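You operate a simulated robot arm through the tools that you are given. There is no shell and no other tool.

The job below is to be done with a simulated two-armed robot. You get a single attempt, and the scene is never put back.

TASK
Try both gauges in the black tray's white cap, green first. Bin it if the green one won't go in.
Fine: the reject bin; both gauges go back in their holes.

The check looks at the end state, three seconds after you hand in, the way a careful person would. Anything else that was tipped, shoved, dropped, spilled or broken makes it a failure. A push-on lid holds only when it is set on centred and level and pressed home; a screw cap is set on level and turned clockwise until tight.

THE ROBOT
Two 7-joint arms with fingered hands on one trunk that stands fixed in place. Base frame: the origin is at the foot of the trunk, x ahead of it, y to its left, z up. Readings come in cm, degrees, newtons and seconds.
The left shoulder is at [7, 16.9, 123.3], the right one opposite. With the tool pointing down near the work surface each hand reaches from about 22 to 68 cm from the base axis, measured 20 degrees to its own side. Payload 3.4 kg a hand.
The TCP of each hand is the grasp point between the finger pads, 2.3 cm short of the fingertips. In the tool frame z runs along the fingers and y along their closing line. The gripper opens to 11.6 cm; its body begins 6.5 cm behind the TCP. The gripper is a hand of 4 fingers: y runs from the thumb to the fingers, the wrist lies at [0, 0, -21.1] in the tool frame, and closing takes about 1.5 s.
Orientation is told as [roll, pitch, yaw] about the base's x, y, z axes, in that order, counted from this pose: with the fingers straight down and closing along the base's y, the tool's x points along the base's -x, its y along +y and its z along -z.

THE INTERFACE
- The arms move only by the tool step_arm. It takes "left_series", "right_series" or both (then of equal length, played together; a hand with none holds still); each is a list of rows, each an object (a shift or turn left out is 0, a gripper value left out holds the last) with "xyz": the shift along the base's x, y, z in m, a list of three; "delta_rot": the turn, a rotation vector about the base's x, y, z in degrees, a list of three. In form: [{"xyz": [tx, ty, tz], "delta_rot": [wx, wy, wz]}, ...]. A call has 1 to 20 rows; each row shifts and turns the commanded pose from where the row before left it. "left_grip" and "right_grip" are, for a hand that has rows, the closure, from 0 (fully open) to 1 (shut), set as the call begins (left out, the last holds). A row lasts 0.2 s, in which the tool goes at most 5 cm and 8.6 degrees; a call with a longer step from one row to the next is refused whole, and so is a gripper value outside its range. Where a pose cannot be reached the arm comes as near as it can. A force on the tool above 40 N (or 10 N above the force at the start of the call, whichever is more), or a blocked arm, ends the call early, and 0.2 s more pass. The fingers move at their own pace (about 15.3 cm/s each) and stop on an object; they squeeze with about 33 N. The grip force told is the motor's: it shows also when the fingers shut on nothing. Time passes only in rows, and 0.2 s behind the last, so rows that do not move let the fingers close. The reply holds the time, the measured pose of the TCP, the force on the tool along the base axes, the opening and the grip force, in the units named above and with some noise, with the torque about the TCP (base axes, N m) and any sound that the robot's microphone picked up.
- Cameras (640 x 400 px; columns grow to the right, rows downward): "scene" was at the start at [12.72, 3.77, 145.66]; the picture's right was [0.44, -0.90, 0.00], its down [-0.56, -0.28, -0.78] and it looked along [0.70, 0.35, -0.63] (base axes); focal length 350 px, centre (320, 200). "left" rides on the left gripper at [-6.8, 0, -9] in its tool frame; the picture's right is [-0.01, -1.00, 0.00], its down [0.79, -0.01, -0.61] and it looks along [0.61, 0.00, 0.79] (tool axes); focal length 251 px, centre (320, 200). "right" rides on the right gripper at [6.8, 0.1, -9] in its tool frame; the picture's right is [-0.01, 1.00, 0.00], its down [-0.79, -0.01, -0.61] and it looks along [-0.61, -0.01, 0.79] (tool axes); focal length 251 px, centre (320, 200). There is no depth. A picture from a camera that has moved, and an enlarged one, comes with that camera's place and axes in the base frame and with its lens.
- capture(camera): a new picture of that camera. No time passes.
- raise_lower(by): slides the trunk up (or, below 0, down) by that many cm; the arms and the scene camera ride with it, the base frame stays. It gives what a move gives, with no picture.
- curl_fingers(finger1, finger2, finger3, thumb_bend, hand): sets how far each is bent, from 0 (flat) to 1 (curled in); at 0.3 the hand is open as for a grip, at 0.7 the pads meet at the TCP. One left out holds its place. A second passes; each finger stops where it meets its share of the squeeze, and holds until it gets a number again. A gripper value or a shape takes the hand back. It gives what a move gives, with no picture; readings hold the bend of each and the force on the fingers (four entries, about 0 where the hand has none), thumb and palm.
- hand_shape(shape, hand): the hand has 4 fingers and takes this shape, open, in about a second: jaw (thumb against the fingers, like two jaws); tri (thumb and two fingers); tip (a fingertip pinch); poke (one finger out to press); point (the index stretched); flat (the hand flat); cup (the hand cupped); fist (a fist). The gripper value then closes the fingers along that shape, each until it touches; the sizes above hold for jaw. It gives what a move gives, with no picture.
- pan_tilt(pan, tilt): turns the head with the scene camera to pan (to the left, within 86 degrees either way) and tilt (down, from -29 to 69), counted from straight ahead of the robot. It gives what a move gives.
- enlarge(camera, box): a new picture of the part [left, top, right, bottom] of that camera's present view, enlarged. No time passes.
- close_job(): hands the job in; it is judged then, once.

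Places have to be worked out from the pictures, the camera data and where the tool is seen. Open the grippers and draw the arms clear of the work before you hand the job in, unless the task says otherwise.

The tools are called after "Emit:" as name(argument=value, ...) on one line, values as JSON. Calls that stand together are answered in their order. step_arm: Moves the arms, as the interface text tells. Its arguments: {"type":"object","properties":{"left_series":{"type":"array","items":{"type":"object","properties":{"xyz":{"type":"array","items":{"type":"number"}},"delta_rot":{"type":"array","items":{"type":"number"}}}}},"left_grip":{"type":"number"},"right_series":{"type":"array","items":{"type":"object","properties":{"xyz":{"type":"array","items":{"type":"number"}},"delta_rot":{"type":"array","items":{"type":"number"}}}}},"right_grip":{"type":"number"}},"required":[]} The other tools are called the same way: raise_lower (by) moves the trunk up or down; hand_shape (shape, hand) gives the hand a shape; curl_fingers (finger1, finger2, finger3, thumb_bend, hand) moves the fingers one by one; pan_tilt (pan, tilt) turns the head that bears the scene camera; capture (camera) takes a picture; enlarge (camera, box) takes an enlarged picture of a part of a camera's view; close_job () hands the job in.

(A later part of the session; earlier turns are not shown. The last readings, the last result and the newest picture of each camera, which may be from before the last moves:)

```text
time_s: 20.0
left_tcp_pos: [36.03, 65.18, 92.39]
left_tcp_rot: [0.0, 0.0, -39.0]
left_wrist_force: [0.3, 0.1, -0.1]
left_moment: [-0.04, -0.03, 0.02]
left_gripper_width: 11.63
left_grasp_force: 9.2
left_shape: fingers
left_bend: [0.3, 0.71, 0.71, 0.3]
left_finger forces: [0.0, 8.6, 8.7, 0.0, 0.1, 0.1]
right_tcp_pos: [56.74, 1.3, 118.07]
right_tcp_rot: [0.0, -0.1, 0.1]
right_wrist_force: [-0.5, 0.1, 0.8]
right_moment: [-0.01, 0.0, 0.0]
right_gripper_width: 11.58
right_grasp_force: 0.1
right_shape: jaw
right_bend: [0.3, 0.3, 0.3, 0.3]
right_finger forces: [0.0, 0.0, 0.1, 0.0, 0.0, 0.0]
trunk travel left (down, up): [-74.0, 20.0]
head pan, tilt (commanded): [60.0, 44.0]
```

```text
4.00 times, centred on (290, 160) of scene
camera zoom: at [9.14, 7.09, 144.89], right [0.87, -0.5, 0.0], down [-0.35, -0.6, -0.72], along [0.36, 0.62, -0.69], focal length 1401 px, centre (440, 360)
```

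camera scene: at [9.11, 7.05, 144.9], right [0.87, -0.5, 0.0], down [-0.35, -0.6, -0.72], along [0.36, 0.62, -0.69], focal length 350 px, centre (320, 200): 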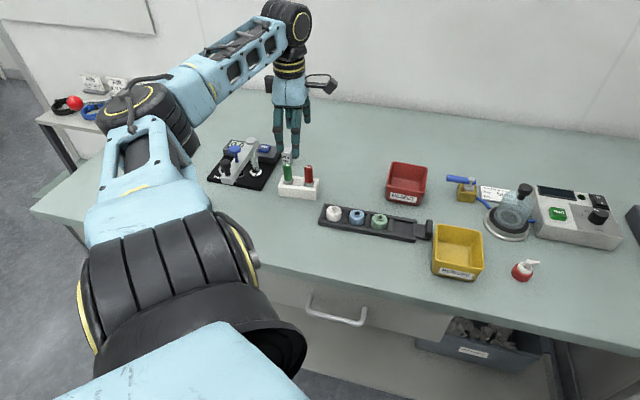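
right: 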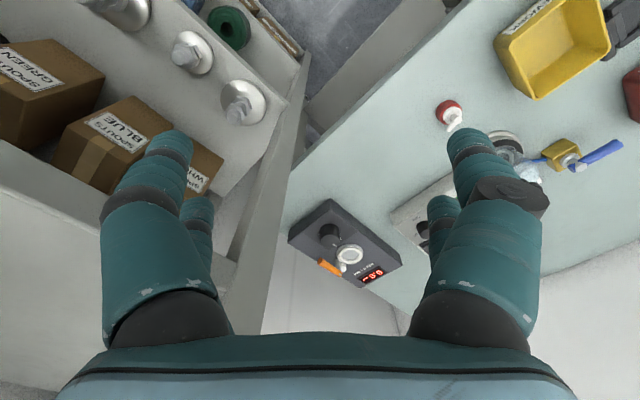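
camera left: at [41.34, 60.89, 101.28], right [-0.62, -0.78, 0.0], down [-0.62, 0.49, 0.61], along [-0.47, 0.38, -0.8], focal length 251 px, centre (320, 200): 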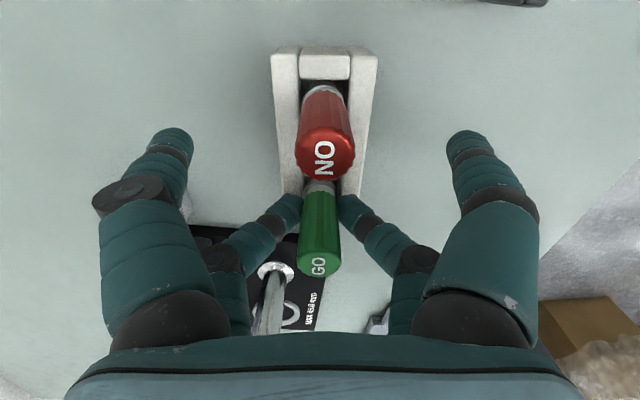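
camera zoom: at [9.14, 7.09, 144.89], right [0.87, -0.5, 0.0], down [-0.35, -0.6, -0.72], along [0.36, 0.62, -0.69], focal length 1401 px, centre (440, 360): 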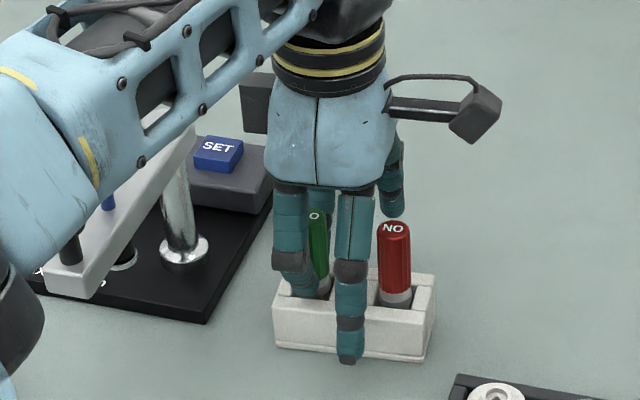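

Both fingers show about 8.6 N and the gauge stays upright. I'll lift straight up slowly and check that only the gauge comes along.

Emit:
step_arm(left_series=[{"xyz": [0, 0, 0.005]}, {"xyz": [0, 0, 0.005]}, {"xyz": [0, 0, 0.01]}, {"xyz": [0, 0, 0.01]}, {"xyz": [0, 0, 0.01]}, {"xyz": [0, 0, 0.01]}, {}, {}])

Emit:
capture(camera="left")

Emit:
enlarge(camera="scene", box=[245, 110, 335, 210])

```text
time_s: 21.8
left_tcp_pos: [35.69, 65.21, 97.37]
left_tcp_rot: [0.1, 0.0, -39.0]
left_wrist_force: [0.3, -0.7, -0.5]
left_moment: [0.03, -0.04, -0.04]
left_gripper_width: 11.66
left_grasp_force: 8.9
left_shape: fingers
left_bend: [0.3, 0.71, 0.71, 0.3]
left_finger forces: [0.0, 8.5, 8.7, 0.1, 0.0, 0.0]
right_tcp_pos: [56.87, 1.22, 118.0]
right_tcp_rot: [0.0, -0.1, 0.0]
right_wrist_force: [-0.6, -0.6, -0.2]
right_moment: [0.01, 0.02, 0.02]
right_gripper_width: 11.59
right_grasp_force: 0.1
right_shape: jaw
right_bend: [0.3, 0.3, 0.3, 0.3]
right_finger forces: [0.1, 0.0, 0.0, 0.0, 0.0, 0.0]
trunk travel left (down, up): [-74.0, 20.0]
head pan, tilt (commanded): [60.0, 44.0]
```

```text
taken
camera left: at [41.15, 60.93, 106.25], right [-0.62, -0.78, 0.0], down [-0.62, 0.49, 0.61], along [-0.47, 0.38, -0.8], focal length 251 px, centre (320, 200)
```

left: 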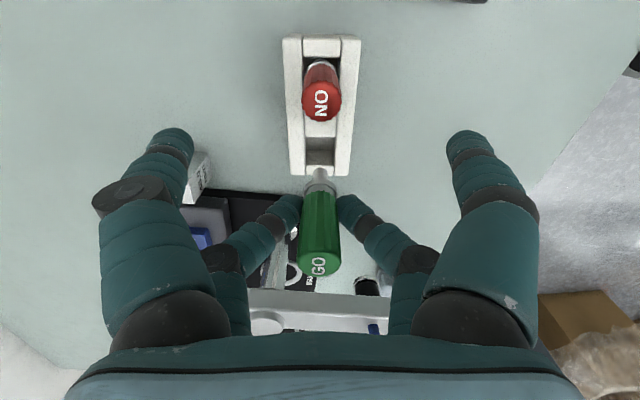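

```text
4.00 times, centred on (290, 160) of scene
camera zoom: at [9.14, 7.09, 144.89], right [0.87, -0.5, 0.0], down [-0.35, -0.6, -0.72], along [0.36, 0.62, -0.69], focal length 1401 px, centre (440, 360)
```

zoom: 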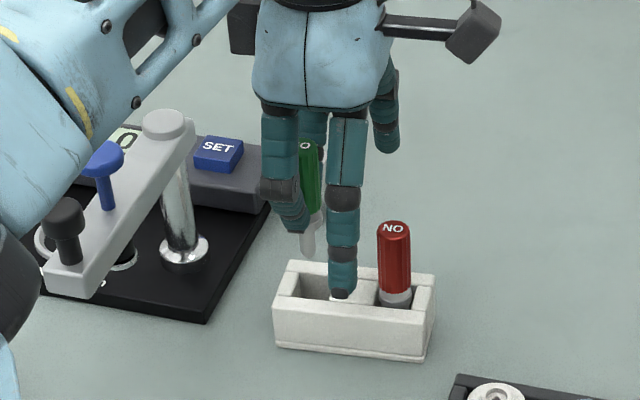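

The gauge came out cleanly and the block did not move. I'll zoom in on the pin for its size and tilt.

Emit:
enlarge(camera="left", box=[260, 130, 380, 290])

Emit:
enlarge(camera="scene", box=[300, 140, 340, 180])

Emit:
enlarge(camera="scene", box=[255, 135, 305, 190])

```text
2.50 times, centred on (320, 210) of left
camera zoom: at [41.15, 60.93, 106.25], right [-0.62, -0.78, 0.0], down [-0.62, 0.49, 0.61], along [-0.47, 0.38, -0.8], focal length 629 px, centre (320, 175)
```

zoom: 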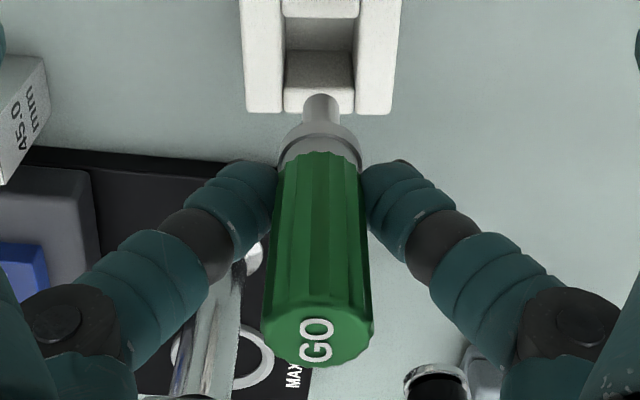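

```text
10.00 times, centred on (320, 160) of scene
camera zoom: at [9.14, 7.09, 144.89], right [0.87, -0.5, 0.0], down [-0.35, -0.6, -0.72], along [0.36, 0.62, -0.69], focal length 3503 px, centre (320, 600)
```

zoom: 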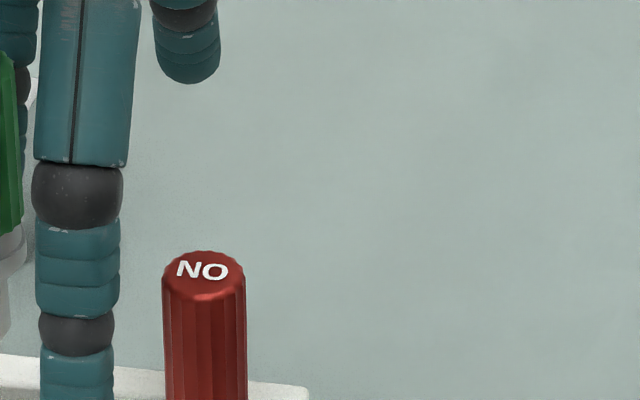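

```text
7.27 times, centred on (280, 162) of scene
camera zoom: at [9.14, 7.09, 144.89], right [0.87, -0.5, 0.0], down [-0.35, -0.6, -0.72], along [0.36, 0.62, -0.69], focal length 2548 px, centre (611, 473)
```

zoom: 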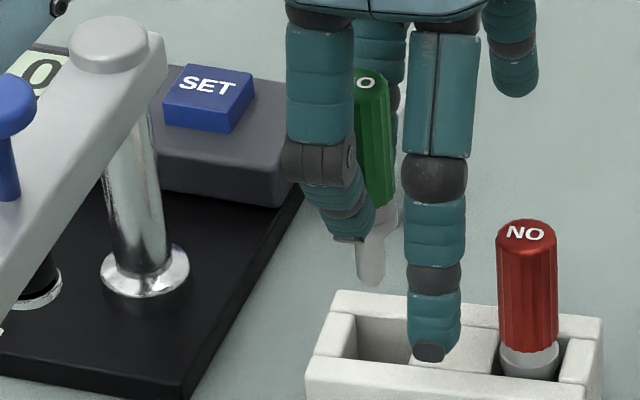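

The pin is about 0.9 cm across and reaches about 6.5 cm below the TCP, and the gauge is nearly vertical in the pinch. I'll raise it to clear the red gauge and carry it over the white cap.

Emit:
step_arm(left_series=[{"xyz": [0, 0, 0.02]}, {"xyz": [0, 0, 0.02]}, {"xyz": [0, 0, 0.016]}, {"xyz": [0.009, -0.0225, 0]}, {"xyz": [0.009, -0.0225, 0]}, {"xyz": [0.009, -0.0225, 0]}, {"xyz": [0.009, -0.0225, 0]}, {"xyz": [0.009, -0.0225, 0]}, {"xyz": [0.0075, -0.0205, 0]}, {}, {}])

Emit:
capture(camera="left")

Emit:
capture(camera="scene")

```text
time_s: 24.2
left_tcp_pos: [40.97, 51.86, 102.69]
left_tcp_rot: [0.0, 0.0, -38.9]
left_wrist_force: [-0.3, -0.4, -0.6]
left_moment: [-0.04, 0.01, -0.05]
left_gripper_width: 11.66
left_grasp_force: 8.1
left_shape: fingers
left_bend: [0.3, 0.71, 0.71, 0.3]
left_finger forces: [0.0, 8.5, 8.6, 0.0, 0.0, 0.0]
right_tcp_pos: [56.81, 1.24, 118.02]
right_tcp_rot: [0.0, 0.0, 0.0]
right_wrist_force: [0.8, 0.5, -0.8]
right_moment: [0.0, 0.02, 0.01]
right_gripper_width: 11.59
right_grasp_force: 0.0
right_shape: jaw
right_bend: [0.3, 0.3, 0.3, 0.3]
right_finger forces: [0.0, 0.0, 0.0, 0.0, 0.1, 0.0]
trunk travel left (down, up): [-74.0, 20.0]
head pan, tilt (commanded): [60.0, 44.0]
```

```text
taken
camera left: at [46.31, 47.61, 111.69], right [-0.62, -0.78, 0.0], down [-0.62, 0.49, 0.61], along [-0.47, 0.38, -0.79], focal length 251 px, centre (320, 200)
```

left: 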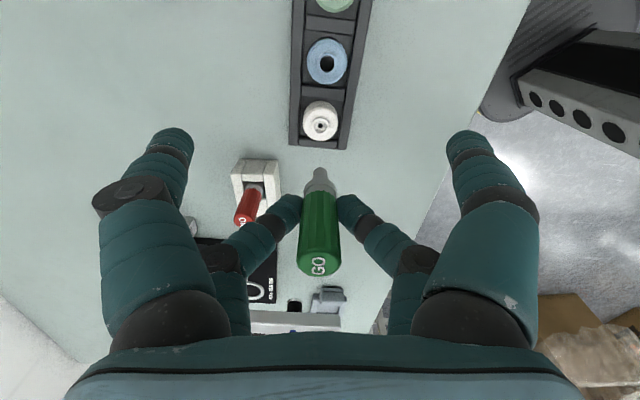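

```text
taken
camera scene: at [9.15, 7.08, 144.89], right [0.87, -0.5, 0.0], down [-0.35, -0.6, -0.72], along [0.36, 0.62, -0.69], focal length 350 px, centre (320, 200)
```

scene: 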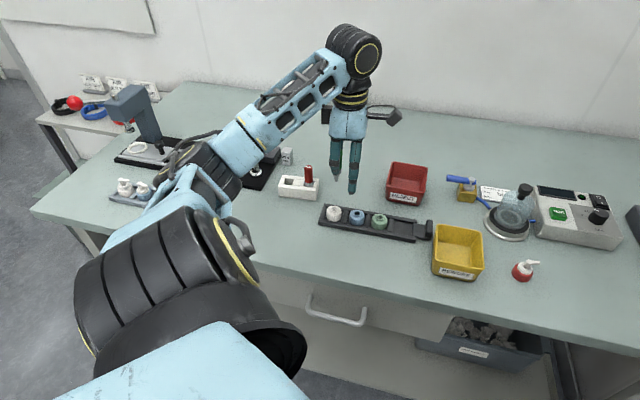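

Emit:
step_arm(left_series=[{"xyz": [0, 0, -0.02]}, {"xyz": [0, 0, -0.02]}, {}, {}])

Emit:
enlarge(camera="left", box=[240, 80, 400, 300])

Emit:
enlarge(camera="scene", box=[310, 150, 390, 240])

```text
time_s: 25.2
left_tcp_pos: [40.9, 51.98, 98.71]
left_tcp_rot: [0.0, 0.0, -39.0]
left_wrist_force: [0.8, 0.4, -0.7]
left_moment: [0.01, -0.04, -0.04]
left_gripper_width: 11.68
left_grasp_force: 8.5
left_shape: fingers
left_bend: [0.3, 0.71, 0.71, 0.3]
left_finger forces: [0.1, 8.5, 8.6, 0.1, 0.1, 0.1]
right_tcp_pos: [56.82, 1.03, 118.03]
right_tcp_rot: [0.0, 0.0, 0.1]
right_wrist_force: [-0.6, -0.4, 0.5]
right_moment: [-0.01, 0.0, -0.02]
right_gripper_width: 11.58
right_grasp_force: 0.0
right_shape: jaw
right_bend: [0.3, 0.3, 0.3, 0.3]
right_finger forces: [0.1, 0.0, 0.0, 0.1, 0.1, 0.1]
trunk travel left (down, up): [-74.0, 20.0]
head pan, tilt (commanded): [60.0, 44.0]
```

```text
1.82 times, centred on (320, 190) of left
camera zoom: at [46.38, 47.7, 107.62], right [-0.62, -0.78, 0.0], down [-0.62, 0.5, 0.61], along [-0.47, 0.38, -0.8], focal length 457 px, centre (320, 218)
```

zoom: 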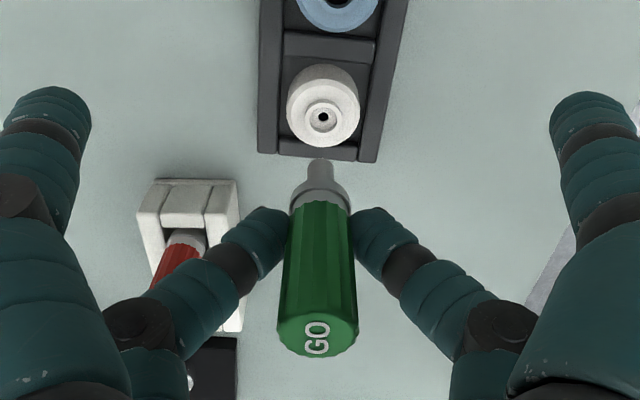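

```text
4.44 times, centred on (350, 195) of scene
camera zoom: at [9.14, 7.09, 144.89], right [0.87, -0.5, 0.0], down [-0.35, -0.6, -0.72], along [0.36, 0.62, -0.69], focal length 1557 px, centre (187, 222)
```

zoom: 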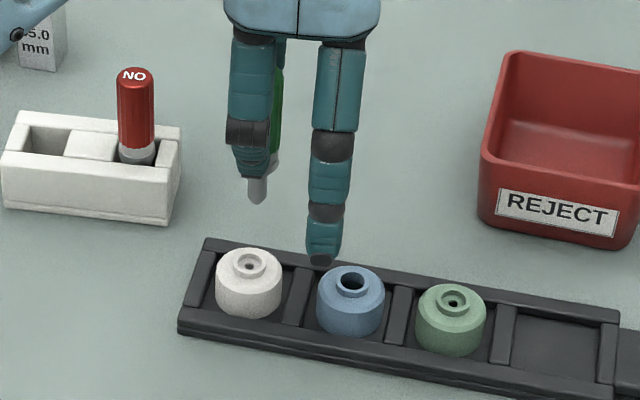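

From the two views the pin tip is at about (39.7, 53.1, 93.2) and the hole at about (39.45, 53.3, 88.5). I'll correct by about 0.3 cm along tool x, lower to leave roughly 1 cm of gap, and look again at high magnification.

Emit:
step_arm(left_series=[{"xyz": [-0.0025, 0.0015, -0.015]}, {"xyz": [0, 0, -0.015]}, {"xyz": [0, 0, -0.005]}, {}, {}])

Emit:
enlarge(camera="left", box=[280, 110, 360, 200])

Emit:
enlarge(camera="scene", box=[315, 190, 355, 225])

```text
time_s: 26.4
left_tcp_pos: [40.8, 52.23, 95.17]
left_tcp_rot: [0.1, 0.0, -39.0]
left_wrist_force: [0.9, -0.1, 0.3]
left_moment: [-0.05, 0.02, 0.01]
left_gripper_width: 11.64
left_grasp_force: 8.4
left_shape: fingers
left_bend: [0.3, 0.71, 0.71, 0.3]
left_finger forces: [0.1, 8.5, 8.6, 0.0, 0.0, 0.1]
right_tcp_pos: [56.7, 1.25, 118.11]
right_tcp_rot: [0.1, 0.0, 0.0]
right_wrist_force: [-0.2, 0.3, -0.5]
right_moment: [-0.01, 0.02, 0.02]
right_gripper_width: 11.59
right_grasp_force: 0.0
right_shape: jaw
right_bend: [0.3, 0.3, 0.3, 0.3]
right_finger forces: [0.0, 0.0, 0.0, 0.1, 0.1, 0.0]
trunk travel left (down, up): [-74.0, 20.0]
head pan, tilt (commanded): [60.0, 44.0]
```

```text
4.44 times, centred on (320, 155) of left
camera zoom: at [46.21, 47.88, 104.19], right [-0.62, -0.78, 0.0], down [-0.62, 0.49, 0.61], along [-0.47, 0.38, -0.79], focal length 1118 px, centre (320, 400)
```

zoom: 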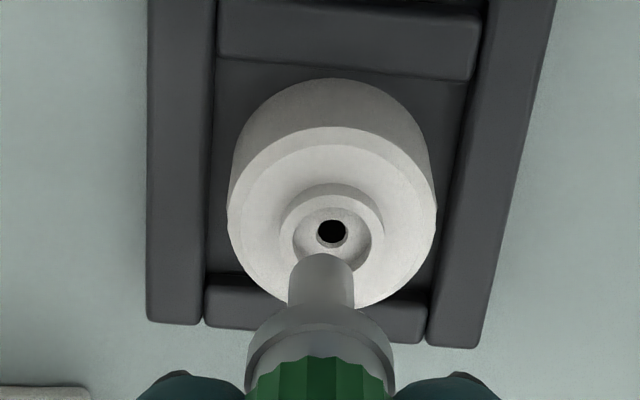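

```text
11.43 times, centred on (335, 208) of scene
camera zoom: at [9.15, 7.08, 144.89], right [0.87, -0.5, 0.0], down [-0.35, -0.6, -0.72], along [0.36, 0.62, -0.69], focal length 4003 px, centre (149, 114)
```

zoom: 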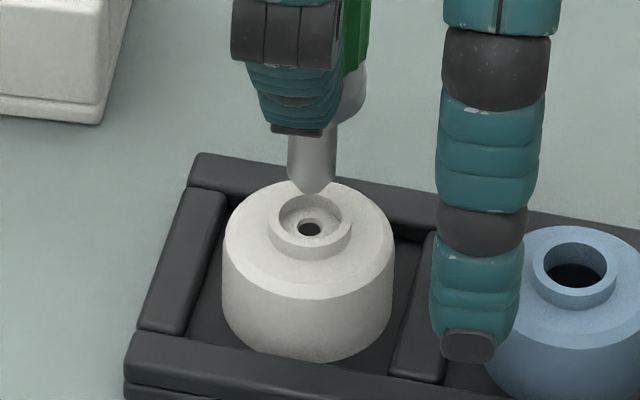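

At this magnification the pin (about 0.92 cm) is centred in tool x but needs about -0.17 cm in tool y. I'll apply that, lower to just above the neck and recheck.

Emit:
step_arm(left_series=[{"xyz": [-0.0011, -0.0014, 0]}, {"xyz": [0, 0, -0.003]}, {"xyz": [0, 0, -0.003]}, {}, {}])

Emit:
enlarge(camera="left", box=[280, 110, 360, 200])

Emit:
enlarge(camera="scene", box=[315, 190, 355, 225])

```text
time_s: 27.6
left_tcp_pos: [40.78, 52.06, 94.76]
left_tcp_rot: [0.0, 0.0, -39.0]
left_wrist_force: [0.3, 0.1, -1.3]
left_moment: [-0.01, 0.02, 0.0]
left_gripper_width: 11.65
left_grasp_force: 8.5
left_shape: fingers
left_bend: [0.3, 0.71, 0.71, 0.3]
left_finger forces: [0.0, 8.4, 8.6, 0.0, 0.0, 0.1]
right_tcp_pos: [56.79, 1.27, 118.01]
right_tcp_rot: [0.0, 0.0, 0.1]
right_wrist_force: [0.1, -0.2, 0.1]
right_moment: [0.0, -0.01, -0.03]
right_gripper_width: 11.6
right_grasp_force: 0.2
right_shape: jaw
right_bend: [0.3, 0.3, 0.3, 0.3]
right_finger forces: [0.0, 0.0, 0.0, 0.0, 0.1, 0.1]
trunk travel left (down, up): [-74.0, 20.0]
head pan, tilt (commanded): [60.0, 44.0]
```

```text
4.44 times, centred on (320, 155) of left
camera zoom: at [46.09, 47.68, 103.65], right [-0.62, -0.78, 0.0], down [-0.62, 0.5, 0.61], along [-0.47, 0.38, -0.8], focal length 1118 px, centre (320, 400)
```

zoom: 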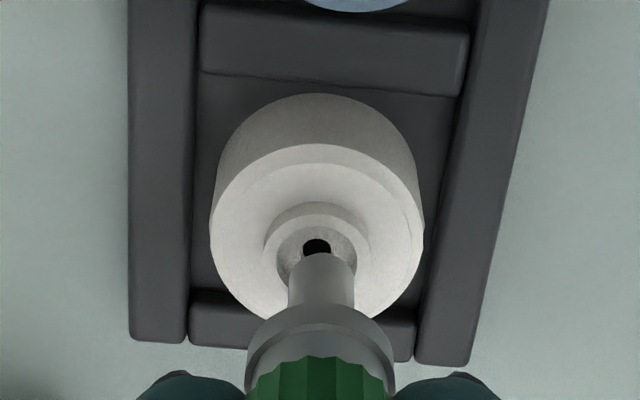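

```text
11.43 times, centred on (335, 208) of scene
camera zoom: at [9.14, 7.08, 144.89], right [0.87, -0.5, 0.0], down [-0.35, -0.6, -0.72], along [0.36, 0.62, -0.69], focal length 4003 px, centre (149, 114)
```

zoom: 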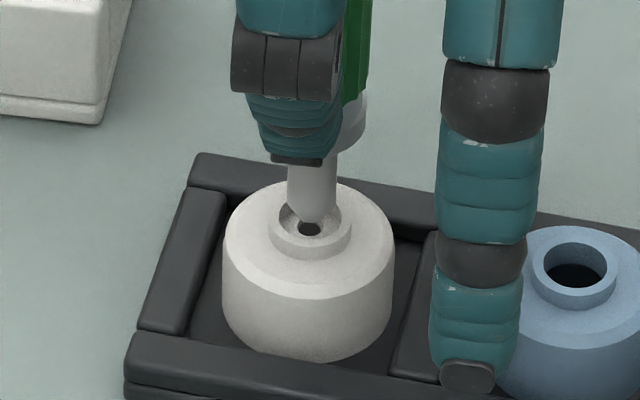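

The pin tip is about 0.5 cm above the recess floor and within about 0.06 cm of centre. I'll make a tiny correction and lower in 1 mm rows, watching the force.

Emit:
step_arm(left_series=[{"xyz": [0.0001, 0.0006, 0]}, {"xyz": [0, 0, -0.001]}, {"xyz": [0, 0, -0.001]}, {"xyz": [0, 0, -0.001]}, {"xyz": [0, 0, -0.001]}, {}])

Emit:
enlarge(camera="left", box=[280, 110, 360, 200])

Emit:
enlarge(camera="scene", box=[315, 190, 355, 225])

```text
time_s: 29.0
left_tcp_pos: [40.74, 52.05, 94.38]
left_tcp_rot: [0.0, -0.1, -39.0]
left_wrist_force: [-0.6, -0.1, -0.1]
left_moment: [0.0, 0.0, 0.0]
left_gripper_width: 11.63
left_grasp_force: 8.7
left_shape: fingers
left_bend: [0.3, 0.71, 0.71, 0.3]
left_finger forces: [0.1, 8.3, 8.6, 0.1, 0.0, 0.1]
right_tcp_pos: [56.84, 1.2, 118.02]
right_tcp_rot: [-0.1, 0.0, 0.0]
right_wrist_force: [0.8, 0.7, -0.1]
right_moment: [0.07, 0.02, 0.02]
right_gripper_width: 11.6
right_grasp_force: 0.0
right_shape: jaw
right_bend: [0.3, 0.3, 0.3, 0.3]
right_finger forces: [0.0, 0.1, 0.0, 0.0, 0.1, 0.1]
trunk travel left (down, up): [-74.0, 20.0]
head pan, tilt (commanded): [60.0, 44.0]
```

```text
4.44 times, centred on (320, 155) of left
camera zoom: at [46.1, 47.69, 103.32], right [-0.62, -0.78, 0.0], down [-0.62, 0.5, 0.61], along [-0.47, 0.38, -0.8], focal length 1118 px, centre (320, 400)
```

zoom: 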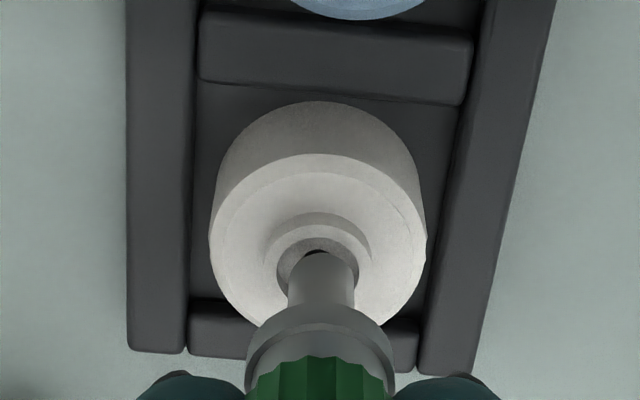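

```text
11.43 times, centred on (335, 208) of scene
camera zoom: at [9.14, 7.08, 144.89], right [0.87, -0.5, 0.0], down [-0.35, -0.6, -0.72], along [0.36, 0.62, -0.69], focal length 4003 px, centre (149, 114)
```

zoom: 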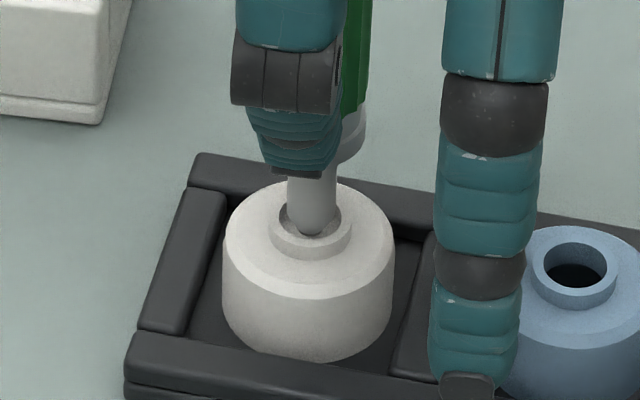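

The pin has entered the recess, centred, with no contact force yet. I'll keep lowering 1 mm at a time until it either drops in or pushes back.

Emit:
step_arm(left_series=[{"xyz": [0.0002, 0.0002, -0.001]}, {"xyz": [0, 0, -0.001]}, {"xyz": [0, 0, -0.001]}, {}])

Emit:
enlarge(camera="left", box=[280, 110, 360, 200])

Emit:
enlarge(camera="scene", box=[315, 190, 355, 225])

```text
time_s: 30.0
left_tcp_pos: [40.77, 51.97, 94.14]
left_tcp_rot: [0.0, -0.1, -39.0]
left_wrist_force: [-0.2, -0.2, 4.3]
left_moment: [0.04, 0.05, -0.03]
left_gripper_width: 11.64
left_grasp_force: 9.4
left_shape: fingers
left_bend: [0.3, 0.71, 0.71, 0.3]
left_finger forces: [0.1, 9.5, 9.5, 0.1, 0.1, 0.0]
right_tcp_pos: [56.72, 1.06, 118.1]
right_tcp_rot: [0.0, 0.0, 0.0]
right_wrist_force: [1.4, 0.4, -0.1]
right_moment: [-0.03, -0.02, 0.0]
right_gripper_width: 11.57
right_grasp_force: 0.0
right_shape: jaw
right_bend: [0.3, 0.3, 0.3, 0.3]
right_finger forces: [0.0, 0.0, 0.0, 0.0, 0.1, 0.0]
trunk travel left (down, up): [-74.0, 20.0]
head pan, tilt (commanded): [60.0, 44.0]
```

```text
4.44 times, centred on (320, 155) of left
camera zoom: at [46.16, 47.68, 103.09], right [-0.62, -0.78, 0.0], down [-0.62, 0.49, 0.61], along [-0.47, 0.38, -0.8], focal length 1118 px, centre (320, 400)
```

zoom: 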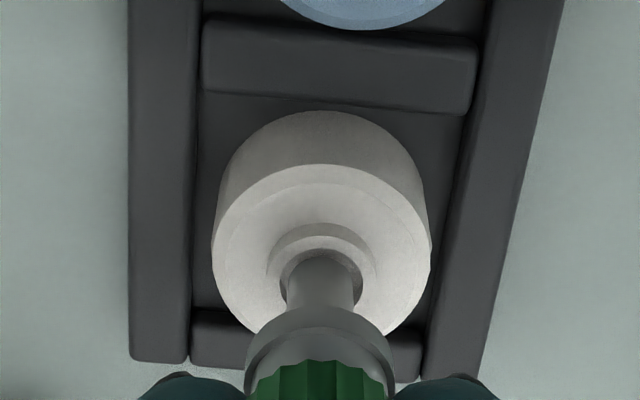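

```text
11.43 times, centred on (335, 208) of scene
camera zoom: at [9.09, 7.01, 144.91], right [0.87, -0.5, 0.0], down [-0.35, -0.6, -0.72], along [0.36, 0.62, -0.69], focal length 4003 px, centre (149, 114)
```

zoom: 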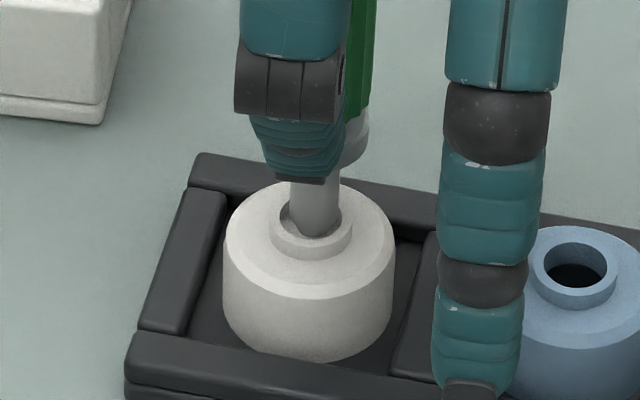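

There's 4.3 N of push-back with the pin just resting on the recess floor, and the small hole is clearly narrower than the pin. I'll re-centre by 0.5 mm and press one more millimetre to confirm it won't go in.

Emit:
step_arm(left_series=[{"xyz": [-0.0004, 0.0003, 0]}, {"xyz": [0, 0, -0.001]}, {}, {}])

Emit:
enlarge(camera="left", box=[260, 90, 380, 290])

Emit:
enlarge(camera="scene", box=[315, 190, 355, 225])

```text
time_s: 31.0
left_tcp_pos: [40.73, 52.0, 94.15]
left_tcp_rot: [0.2, 0.0, -38.9]
left_wrist_force: [0.4, 1.0, 8.6]
left_moment: [0.09, 0.11, -0.05]
left_gripper_width: 11.65
left_grasp_force: 10.4
left_shape: fingers
left_bend: [0.3, 0.72, 0.71, 0.3]
left_finger forces: [0.1, 10.4, 9.7, 0.0, 0.1, 0.0]
right_tcp_pos: [56.74, 1.06, 118.06]
right_tcp_rot: [0.1, 0.1, 0.0]
right_wrist_force: [0.8, -0.8, 0.2]
right_moment: [-0.04, 0.01, 0.01]
right_gripper_width: 11.57
right_grasp_force: 0.1
right_shape: jaw
right_bend: [0.3, 0.3, 0.3, 0.3]
right_finger forces: [0.0, 0.0, 0.1, 0.0, 0.1, 0.1]
trunk travel left (down, up): [-74.0, 20.0]
head pan, tilt (commanded): [60.0, 44.0]
```

```text
2.00 times, centred on (320, 190) of left
camera zoom: at [46.07, 47.65, 103.01], right [-0.62, -0.78, 0.0], down [-0.62, 0.49, 0.61], along [-0.47, 0.38, -0.8], focal length 503 px, centre (320, 220)
```

zoom: 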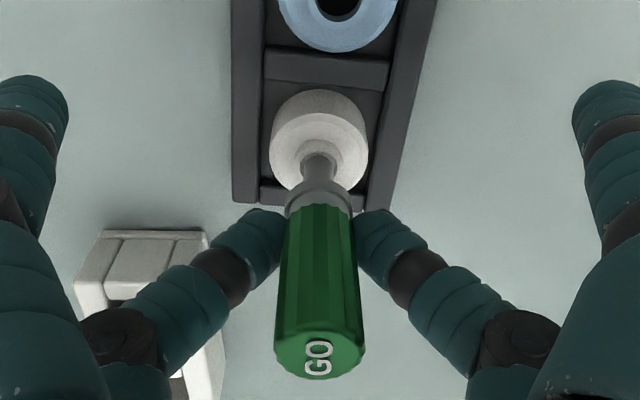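

```text
11.43 times, centred on (335, 208) of scene
camera zoom: at [9.03, 6.92, 144.91], right [0.87, -0.5, 0.0], down [-0.35, -0.6, -0.72], along [0.36, 0.62, -0.69], focal length 4003 px, centre (149, 114)
```

zoom: 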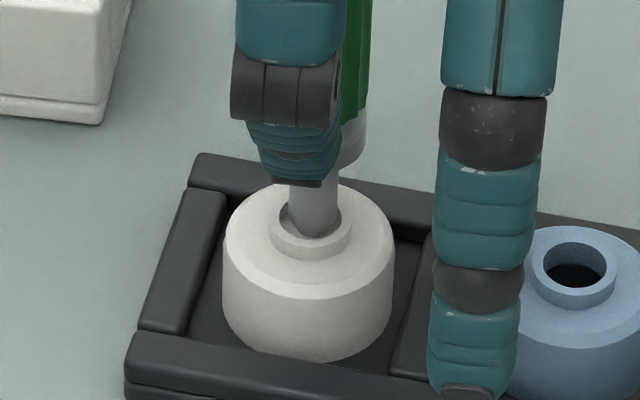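

It pushes back at 8.6 N with no further travel, so the green gauge won't go in. I'll withdraw straight up and check that the cap stays in the tray and the gauge is still straight.

Emit:
step_arm(left_series=[{"xyz": [0, 0, 0.002]}, {"xyz": [0, 0, 0.003]}, {"xyz": [0, 0, 0.005]}, {"xyz": [0, 0, 0.01]}, {"xyz": [0, 0, 0.02]}, {"xyz": [0, 0, 0.02]}, {"xyz": [0, 0, 0.02]}, {"xyz": [0, 0, 0.01]}, {}, {}])

Emit:
capture(camera="left")

Emit:
enlarge(camera="scene", box=[310, 130, 410, 245])

```text
time_s: 33.2
left_tcp_pos: [40.57, 52.35, 103.05]
left_tcp_rot: [0.0, 0.0, -39.0]
left_wrist_force: [-0.6, -0.7, -1.5]
left_moment: [0.02, -0.03, 0.0]
left_gripper_width: 11.66
left_grasp_force: 7.9
left_shape: fingers
left_bend: [0.3, 0.71, 0.71, 0.3]
left_finger forces: [0.0, 8.6, 8.6, 0.0, 0.0, 0.0]
right_tcp_pos: [56.83, 1.13, 118.07]
right_tcp_rot: [0.0, 0.0, 0.0]
right_wrist_force: [1.0, -0.4, 0.3]
right_moment: [-0.01, -0.03, 0.01]
right_gripper_width: 11.57
right_grasp_force: 0.1
right_shape: jaw
right_bend: [0.3, 0.3, 0.3, 0.3]
right_finger forces: [0.0, 0.0, 0.0, 0.1, 0.0, 0.0]
trunk travel left (down, up): [-74.0, 20.0]
head pan, tilt (commanded): [60.0, 44.0]
```

```text
taken
camera left: at [46.09, 47.91, 111.97], right [-0.62, -0.78, 0.0], down [-0.62, 0.49, 0.61], along [-0.47, 0.38, -0.8], focal length 251 px, centre (320, 200)
```

left: 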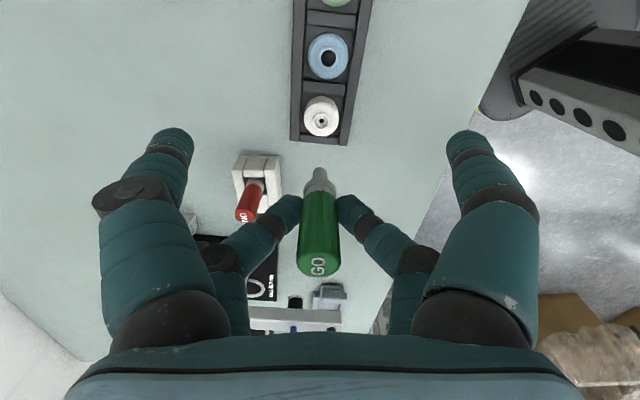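

```text
3.48 times, centred on (360, 188) of scene
camera zoom: at [9.14, 7.08, 144.89], right [0.87, -0.5, 0.0], down [-0.35, -0.6, -0.72], along [0.36, 0.62, -0.69], focal length 1218 px, centre (181, 244)
```

zoom: 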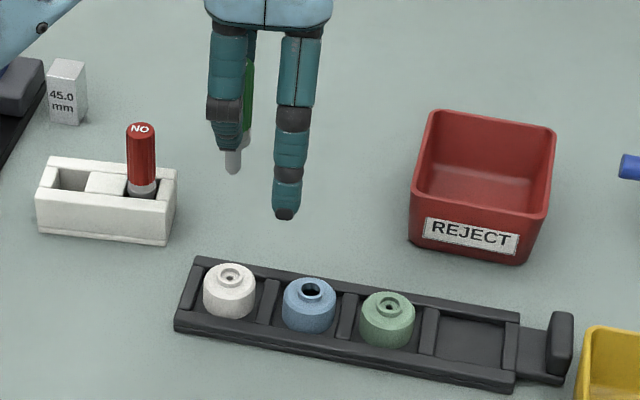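

The cap is still in place and the gauge is unchanged in the grip. I'll carry green back over its hole at this height.

Emit:
step_arm(left_series=[{"xyz": [-0.008, 0.022, 0]}, {"xyz": [-0.008, 0.022, 0]}, {"xyz": [-0.008, 0.022, 0]}, {"xyz": [-0.008, 0.022, 0]}, {"xyz": [-0.008, 0.022, 0]}, {"xyz": [-0.0088, 0.0218, 0]}, {}, {}])

Emit:
enlarge(camera="left", box=[240, 40, 400, 290])

Emit:
enlarge(camera="scene", box=[245, 90, 345, 205])

```text
time_s: 35.0
left_tcp_pos: [36.06, 65.3, 102.83]
left_tcp_rot: [0.1, 0.1, -38.9]
left_wrist_force: [-0.2, 0.1, 0.0]
left_moment: [-0.02, -0.01, -0.01]
left_gripper_width: 11.66
left_grasp_force: 8.6
left_shape: fingers
left_bend: [0.3, 0.71, 0.71, 0.3]
left_finger forces: [0.1, 8.4, 8.4, 0.0, 0.0, 0.1]
right_tcp_pos: [56.78, 1.17, 117.94]
right_tcp_rot: [0.0, 0.1, -0.1]
right_wrist_force: [-0.8, 0.3, -0.5]
right_moment: [0.01, 0.01, 0.01]
right_gripper_width: 11.6
right_grasp_force: 0.1
right_shape: jaw
right_bend: [0.3, 0.3, 0.3, 0.3]
right_finger forces: [0.0, 0.0, 0.0, 0.0, 0.0, 0.1]
trunk travel left (down, up): [-74.0, 20.0]
head pan, tilt (commanded): [60.0, 44.0]
```

```text
1.60 times, centred on (320, 165) of left
camera zoom: at [41.33, 60.94, 111.78], right [-0.62, -0.78, 0.0], down [-0.62, 0.49, 0.61], along [-0.47, 0.38, -0.8], focal length 402 px, centre (320, 256)
```

zoom: 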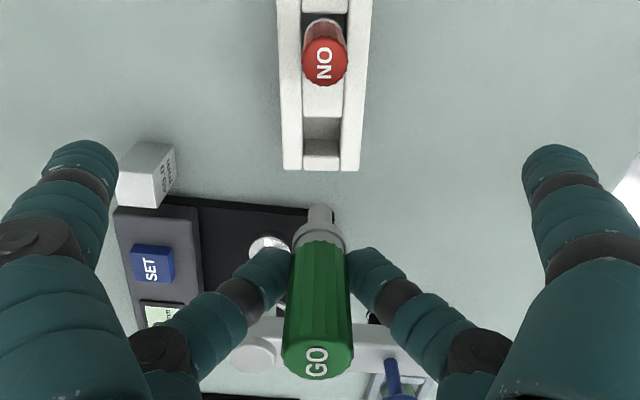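

```text
3.48 times, centred on (295, 148) of scene
camera zoom: at [9.14, 7.08, 144.89], right [0.87, -0.5, 0.0], down [-0.35, -0.6, -0.72], along [0.36, 0.62, -0.69], focal length 1218 px, centre (407, 383)
```

zoom: 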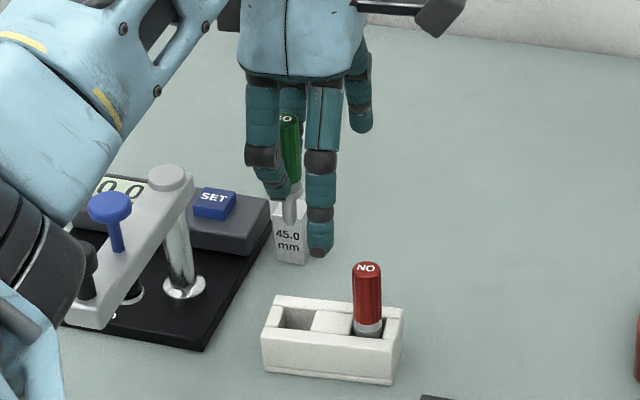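

I'll lower 5 cm and check alignment with the pocket.

Emit:
step_arm(left_series=[{"xyz": [0, 0, -0.02]}, {"xyz": [0, 0, -0.02]}, {"xyz": [0, 0, -0.01]}, {}, {}])

Emit:
enlarge(camera="left", box=[270, 90, 370, 190])

Emit:
enlarge(camera="scene", box=[265, 145, 325, 205])

```text
time_s: 36.2
left_tcp_pos: [35.74, 65.12, 97.88]
left_tcp_rot: [0.0, 0.0, -39.0]
left_wrist_force: [-0.4, 0.7, -0.5]
left_moment: [0.01, 0.0, 0.02]
left_gripper_width: 11.67
left_grasp_force: 8.5
left_shape: fingers
left_bend: [0.3, 0.71, 0.71, 0.3]
left_finger forces: [0.0, 8.3, 8.3, 0.1, 0.1, 0.0]
right_tcp_pos: [56.85, 1.29, 118.06]
right_tcp_rot: [-0.1, -0.1, 0.0]
right_wrist_force: [-0.9, -1.0, 0.6]
right_moment: [0.02, -0.02, -0.01]
right_gripper_width: 11.58
right_grasp_force: 0.1
right_shape: jaw
right_bend: [0.3, 0.3, 0.3, 0.3]
right_finger forces: [0.0, 0.0, 0.0, 0.0, 0.0, 0.0]
trunk travel left (down, up): [-74.0, 20.0]
head pan, tilt (commanded): [60.0, 44.0]
```

```text
4.00 times, centred on (320, 140) of left
camera zoom: at [41.22, 60.89, 106.86], right [-0.62, -0.78, 0.0], down [-0.62, 0.49, 0.61], along [-0.47, 0.38, -0.79], focal length 1006 px, centre (320, 440)
```

zoom: 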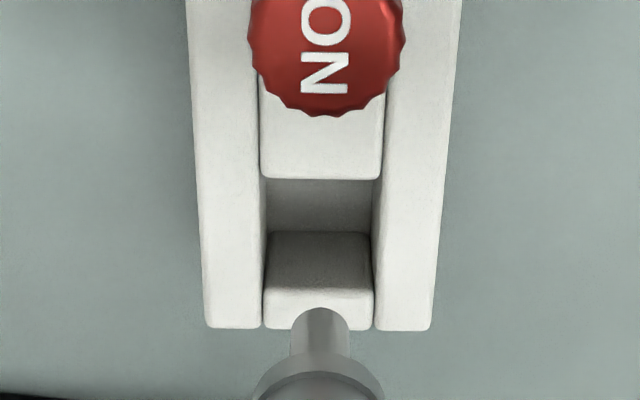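

```text
6.67 times, centred on (295, 175) of scene
camera zoom: at [9.14, 7.09, 144.89], right [0.87, -0.5, 0.0], down [-0.35, -0.6, -0.72], along [0.36, 0.62, -0.69], focal length 2335 px, centre (487, 367)
```

zoom: 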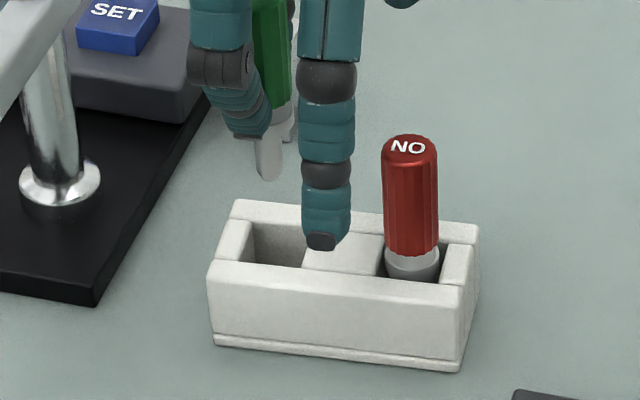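

The pocket is about 2.2 x 2.3 cm and the pin tip is within about 0.1 cm of its centre. I'll make a small correction, lower until the tip is at wall height, and check again.

Emit:
step_arm(left_series=[{"xyz": [0.0008, -0.0006, -0.01]}, {"xyz": [0, 0, -0.01]}, {"xyz": [0, 0, -0.003]}, {}, {}])

Emit:
enlarge(camera="left", box=[270, 90, 370, 190])

Emit:
enlarge(camera="scene", box=[265, 145, 325, 205])

```text
time_s: 37.4
left_tcp_pos: [35.84, 65.09, 95.54]
left_tcp_rot: [0.0, 0.0, -39.0]
left_wrist_force: [0.3, 0.3, -0.8]
left_moment: [0.01, -0.02, 0.01]
left_gripper_width: 11.63
left_grasp_force: 8.3
left_shape: fingers
left_bend: [0.3, 0.71, 0.71, 0.3]
left_finger forces: [0.1, 8.3, 8.2, 0.0, 0.0, 0.0]
right_tcp_pos: [56.89, 1.32, 118.07]
right_tcp_rot: [0.0, -0.1, 0.1]
right_wrist_force: [0.7, 0.0, -0.7]
right_moment: [0.03, 0.0, 0.0]
right_gripper_width: 11.59
right_grasp_force: 0.1
right_shape: jaw
right_bend: [0.3, 0.3, 0.3, 0.3]
right_finger forces: [0.0, 0.1, 0.0, 0.0, 0.0, 0.0]
trunk travel left (down, up): [-74.0, 20.0]
head pan, tilt (commanded): [60.0, 44.0]
```

```text
4.00 times, centred on (320, 140) of left
camera zoom: at [41.26, 60.83, 104.52], right [-0.62, -0.78, 0.0], down [-0.62, 0.5, 0.61], along [-0.47, 0.38, -0.8], focal length 1006 px, centre (320, 440)
```

zoom: 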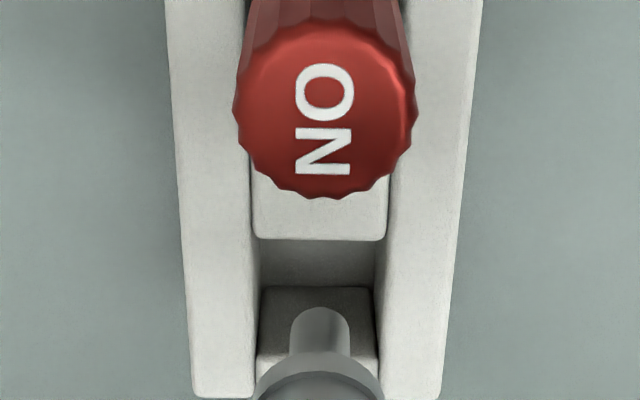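

```text
6.67 times, centred on (295, 175) of scene
camera zoom: at [9.14, 7.09, 144.89], right [0.87, -0.5, 0.0], down [-0.35, -0.6, -0.72], along [0.36, 0.62, -0.69], focal length 2335 px, centre (487, 367)
```

zoom: 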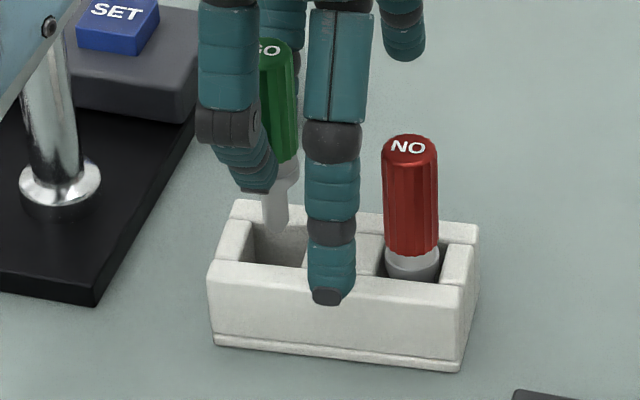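

It's lined up with the pocket. I'll lower to near floor level, then feel for contact in small steps.

Emit:
step_arm(left_series=[{"xyz": [0, 0, -0.01]}, {"xyz": [0, 0, -0.01]}, {"xyz": [0, 0, -0.006]}, {"xyz": [0, 0, -0.002]}, {}])

Emit:
enlarge(camera="left", box=[260, 90, 380, 290])

Emit:
enlarge(camera="scene", box=[265, 145, 325, 205])

```text
time_s: 38.6
left_tcp_pos: [35.77, 65.25, 92.83]
left_tcp_rot: [0.0, 0.1, -39.0]
left_wrist_force: [0.2, 0.1, -0.3]
left_moment: [0.01, -0.03, 0.0]
left_gripper_width: 11.67
left_grasp_force: 8.7
left_shape: fingers
left_bend: [0.3, 0.71, 0.71, 0.3]
left_finger forces: [0.0, 8.2, 8.0, 0.0, 0.0, 0.0]
right_tcp_pos: [56.74, 1.2, 117.93]
right_tcp_rot: [-0.1, 0.0, 0.0]
right_wrist_force: [0.2, 0.1, 0.7]
right_moment: [-0.01, 0.0, -0.01]
right_gripper_width: 11.58
right_grasp_force: 0.1
right_shape: jaw
right_bend: [0.3, 0.3, 0.3, 0.3]
right_finger forces: [0.0, 0.1, 0.0, 0.0, 0.1, 0.1]
trunk travel left (down, up): [-74.0, 20.0]
head pan, tilt (commanded): [60.0, 44.0]
```

```text
2.00 times, centred on (320, 190) of left
camera zoom: at [41.27, 60.93, 101.78], right [-0.62, -0.78, 0.0], down [-0.62, 0.49, 0.61], along [-0.47, 0.38, -0.79], focal length 503 px, centre (320, 220)
```

zoom: 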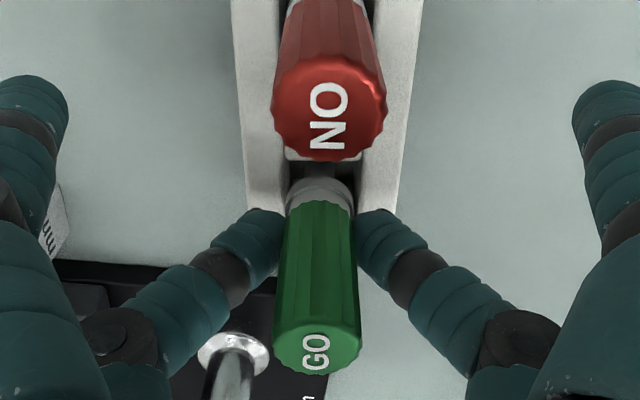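

```text
6.67 times, centred on (295, 175) of scene
camera zoom: at [9.14, 7.09, 144.89], right [0.87, -0.5, 0.0], down [-0.35, -0.6, -0.72], along [0.36, 0.62, -0.69], focal length 2335 px, centre (487, 367)
```

zoom: 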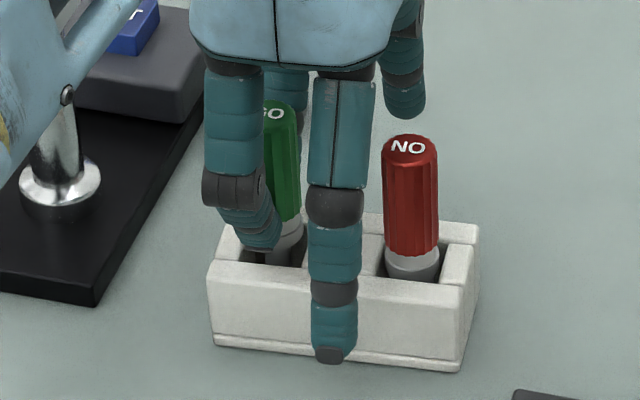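

Emit:
step_arm(left_series=[{"xyz": [0, 0, -0.001]}, {"xyz": [0, 0, -0.001]}, {"xyz": [0, 0, -0.001]}, {}])

```text
time_s: 39.6
left_tcp_pos: [35.92, 65.24, 92.55]
left_tcp_rot: [0.0, 0.0, -39.1]
left_wrist_force: [0.2, -0.5, -0.5]
left_moment: [-0.01, 0.01, 0.02]
left_gripper_width: 11.66
left_grasp_force: 7.6
left_shape: fingers
left_bend: [0.3, 0.71, 0.71, 0.3]
left_finger forces: [0.0, 8.3, 8.1, 0.0, 0.0, 0.0]
right_tcp_pos: [56.73, 1.21, 118.07]
right_tcp_rot: [0.0, -0.1, 0.0]
right_wrist_force: [-0.1, 1.2, 0.2]
right_moment: [-0.01, -0.01, 0.0]
right_gripper_width: 11.59
right_grasp_force: 0.0
right_shape: jaw
right_bend: [0.3, 0.3, 0.3, 0.3]
right_finger forces: [0.1, 0.1, 0.0, 0.0, 0.1, 0.0]
trunk travel left (down, up): [-74.0, 20.0]
head pan, tilt (commanded): [60.0, 44.0]
```

No contact yet at z = 92.55. I'll go down a little further.

Emit:
step_arm(left_series=[{"xyz": [0, 0, -0.001]}, {"xyz": [0, 0, -0.001]}, {}])

```text
time_s: 40.4
left_tcp_pos: [36.0, 65.14, 92.33]
left_tcp_rot: [0.0, 0.0, -39.0]
left_wrist_force: [0.4, 0.3, -1.2]
left_moment: [-0.02, -0.03, 0.01]
left_gripper_width: 11.66
left_grasp_force: 8.0
left_shape: fingers
left_bend: [0.3, 0.71, 0.71, 0.3]
left_finger forces: [0.0, 8.2, 8.1, 0.1, 0.0, 0.1]
right_tcp_pos: [56.63, 1.04, 118.02]
right_tcp_rot: [0.1, 0.0, 0.1]
right_wrist_force: [-0.7, 0.5, -0.1]
right_moment: [-0.02, -0.01, 0.01]
right_gripper_width: 11.6
right_grasp_force: 0.0
right_shape: jaw
right_bend: [0.3, 0.3, 0.3, 0.3]
right_finger forces: [0.1, 0.0, 0.0, 0.1, 0.1, 0.0]
trunk travel left (down, up): [-74.0, 20.0]
head pan, tilt (commanded): [60.0, 44.0]
```

Emit:
step_arm(left_series=[{"xyz": [0, 0, -0.001]}, {"xyz": [0, 0, -0.001]}, {}])

Emit:
enlarge(camera="left", box=[260, 90, 380, 290])

Emit:
enlarge(camera="scene", box=[265, 145, 325, 205])

```text
time_s: 41.2
left_tcp_pos: [35.83, 65.21, 92.14]
left_tcp_rot: [0.0, -0.1, -39.0]
left_wrist_force: [0.2, 0.4, -1.1]
left_moment: [-0.05, 0.02, -0.01]
left_gripper_width: 11.66
left_grasp_force: 7.6
left_shape: fingers
left_bend: [0.3, 0.71, 0.71, 0.3]
left_finger forces: [0.0, 8.2, 8.1, 0.0, 0.0, 0.1]
right_tcp_pos: [56.79, 1.17, 118.0]
right_tcp_rot: [0.1, 0.0, -0.1]
right_wrist_force: [0.6, 0.1, 0.2]
right_moment: [-0.01, -0.01, -0.04]
right_gripper_width: 11.56
right_grasp_force: 0.0
right_shape: jaw
right_bend: [0.3, 0.3, 0.3, 0.3]
right_finger forces: [0.0, 0.1, 0.0, 0.0, 0.0, 0.0]
trunk travel left (down, up): [-74.0, 20.0]
head pan, tilt (commanded): [60.0, 44.0]
```

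```text
2.00 times, centred on (320, 190) of left
camera zoom: at [41.3, 60.87, 101.16], right [-0.62, -0.78, 0.0], down [-0.62, 0.49, 0.61], along [-0.47, 0.38, -0.8], focal length 503 px, centre (320, 220)
```

zoom: 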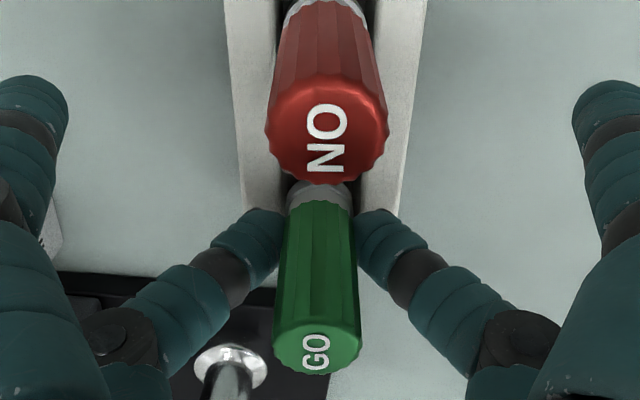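

```text
6.67 times, centred on (295, 175) of scene
camera zoom: at [9.14, 7.09, 144.89], right [0.87, -0.5, 0.0], down [-0.35, -0.6, -0.72], along [0.36, 0.62, -0.69], focal length 2335 px, centre (487, 367)
```

zoom: 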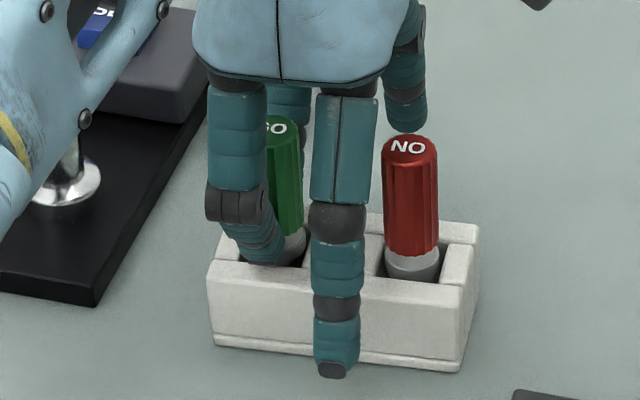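

The gauge looks about 2.5 mm higher in the grip than at pickup, since it slid up a little during the press test. I'll keep lowering until the tip touches the floor.

Emit:
step_arm(left_series=[{"xyz": [0, 0, -0.001]}, {"xyz": [0, 0, -0.001]}, {}])

```text
time_s: 42.0
left_tcp_pos: [35.95, 65.21, 91.94]
left_tcp_rot: [0.2, -0.1, -39.0]
left_wrist_force: [0.1, -0.6, 3.7]
left_moment: [0.04, 0.07, 0.0]
left_gripper_width: 11.65
left_grasp_force: 8.5
left_shape: fingers
left_bend: [0.3, 0.71, 0.71, 0.3]
left_finger forces: [0.0, 8.7, 8.7, 0.1, 0.0, 0.0]
right_tcp_pos: [56.81, 1.15, 118.13]
right_tcp_rot: [0.0, 0.0, 0.0]
right_wrist_force: [-0.6, 1.0, -0.5]
right_moment: [0.03, -0.01, -0.03]
right_gripper_width: 11.58
right_grasp_force: 0.0
right_shape: jaw
right_bend: [0.3, 0.3, 0.3, 0.3]
right_finger forces: [0.0, 0.0, 0.1, 0.0, 0.0, 0.1]
trunk travel left (down, up): [-74.0, 20.0]
head pan, tilt (commanded): [60.0, 44.0]
```

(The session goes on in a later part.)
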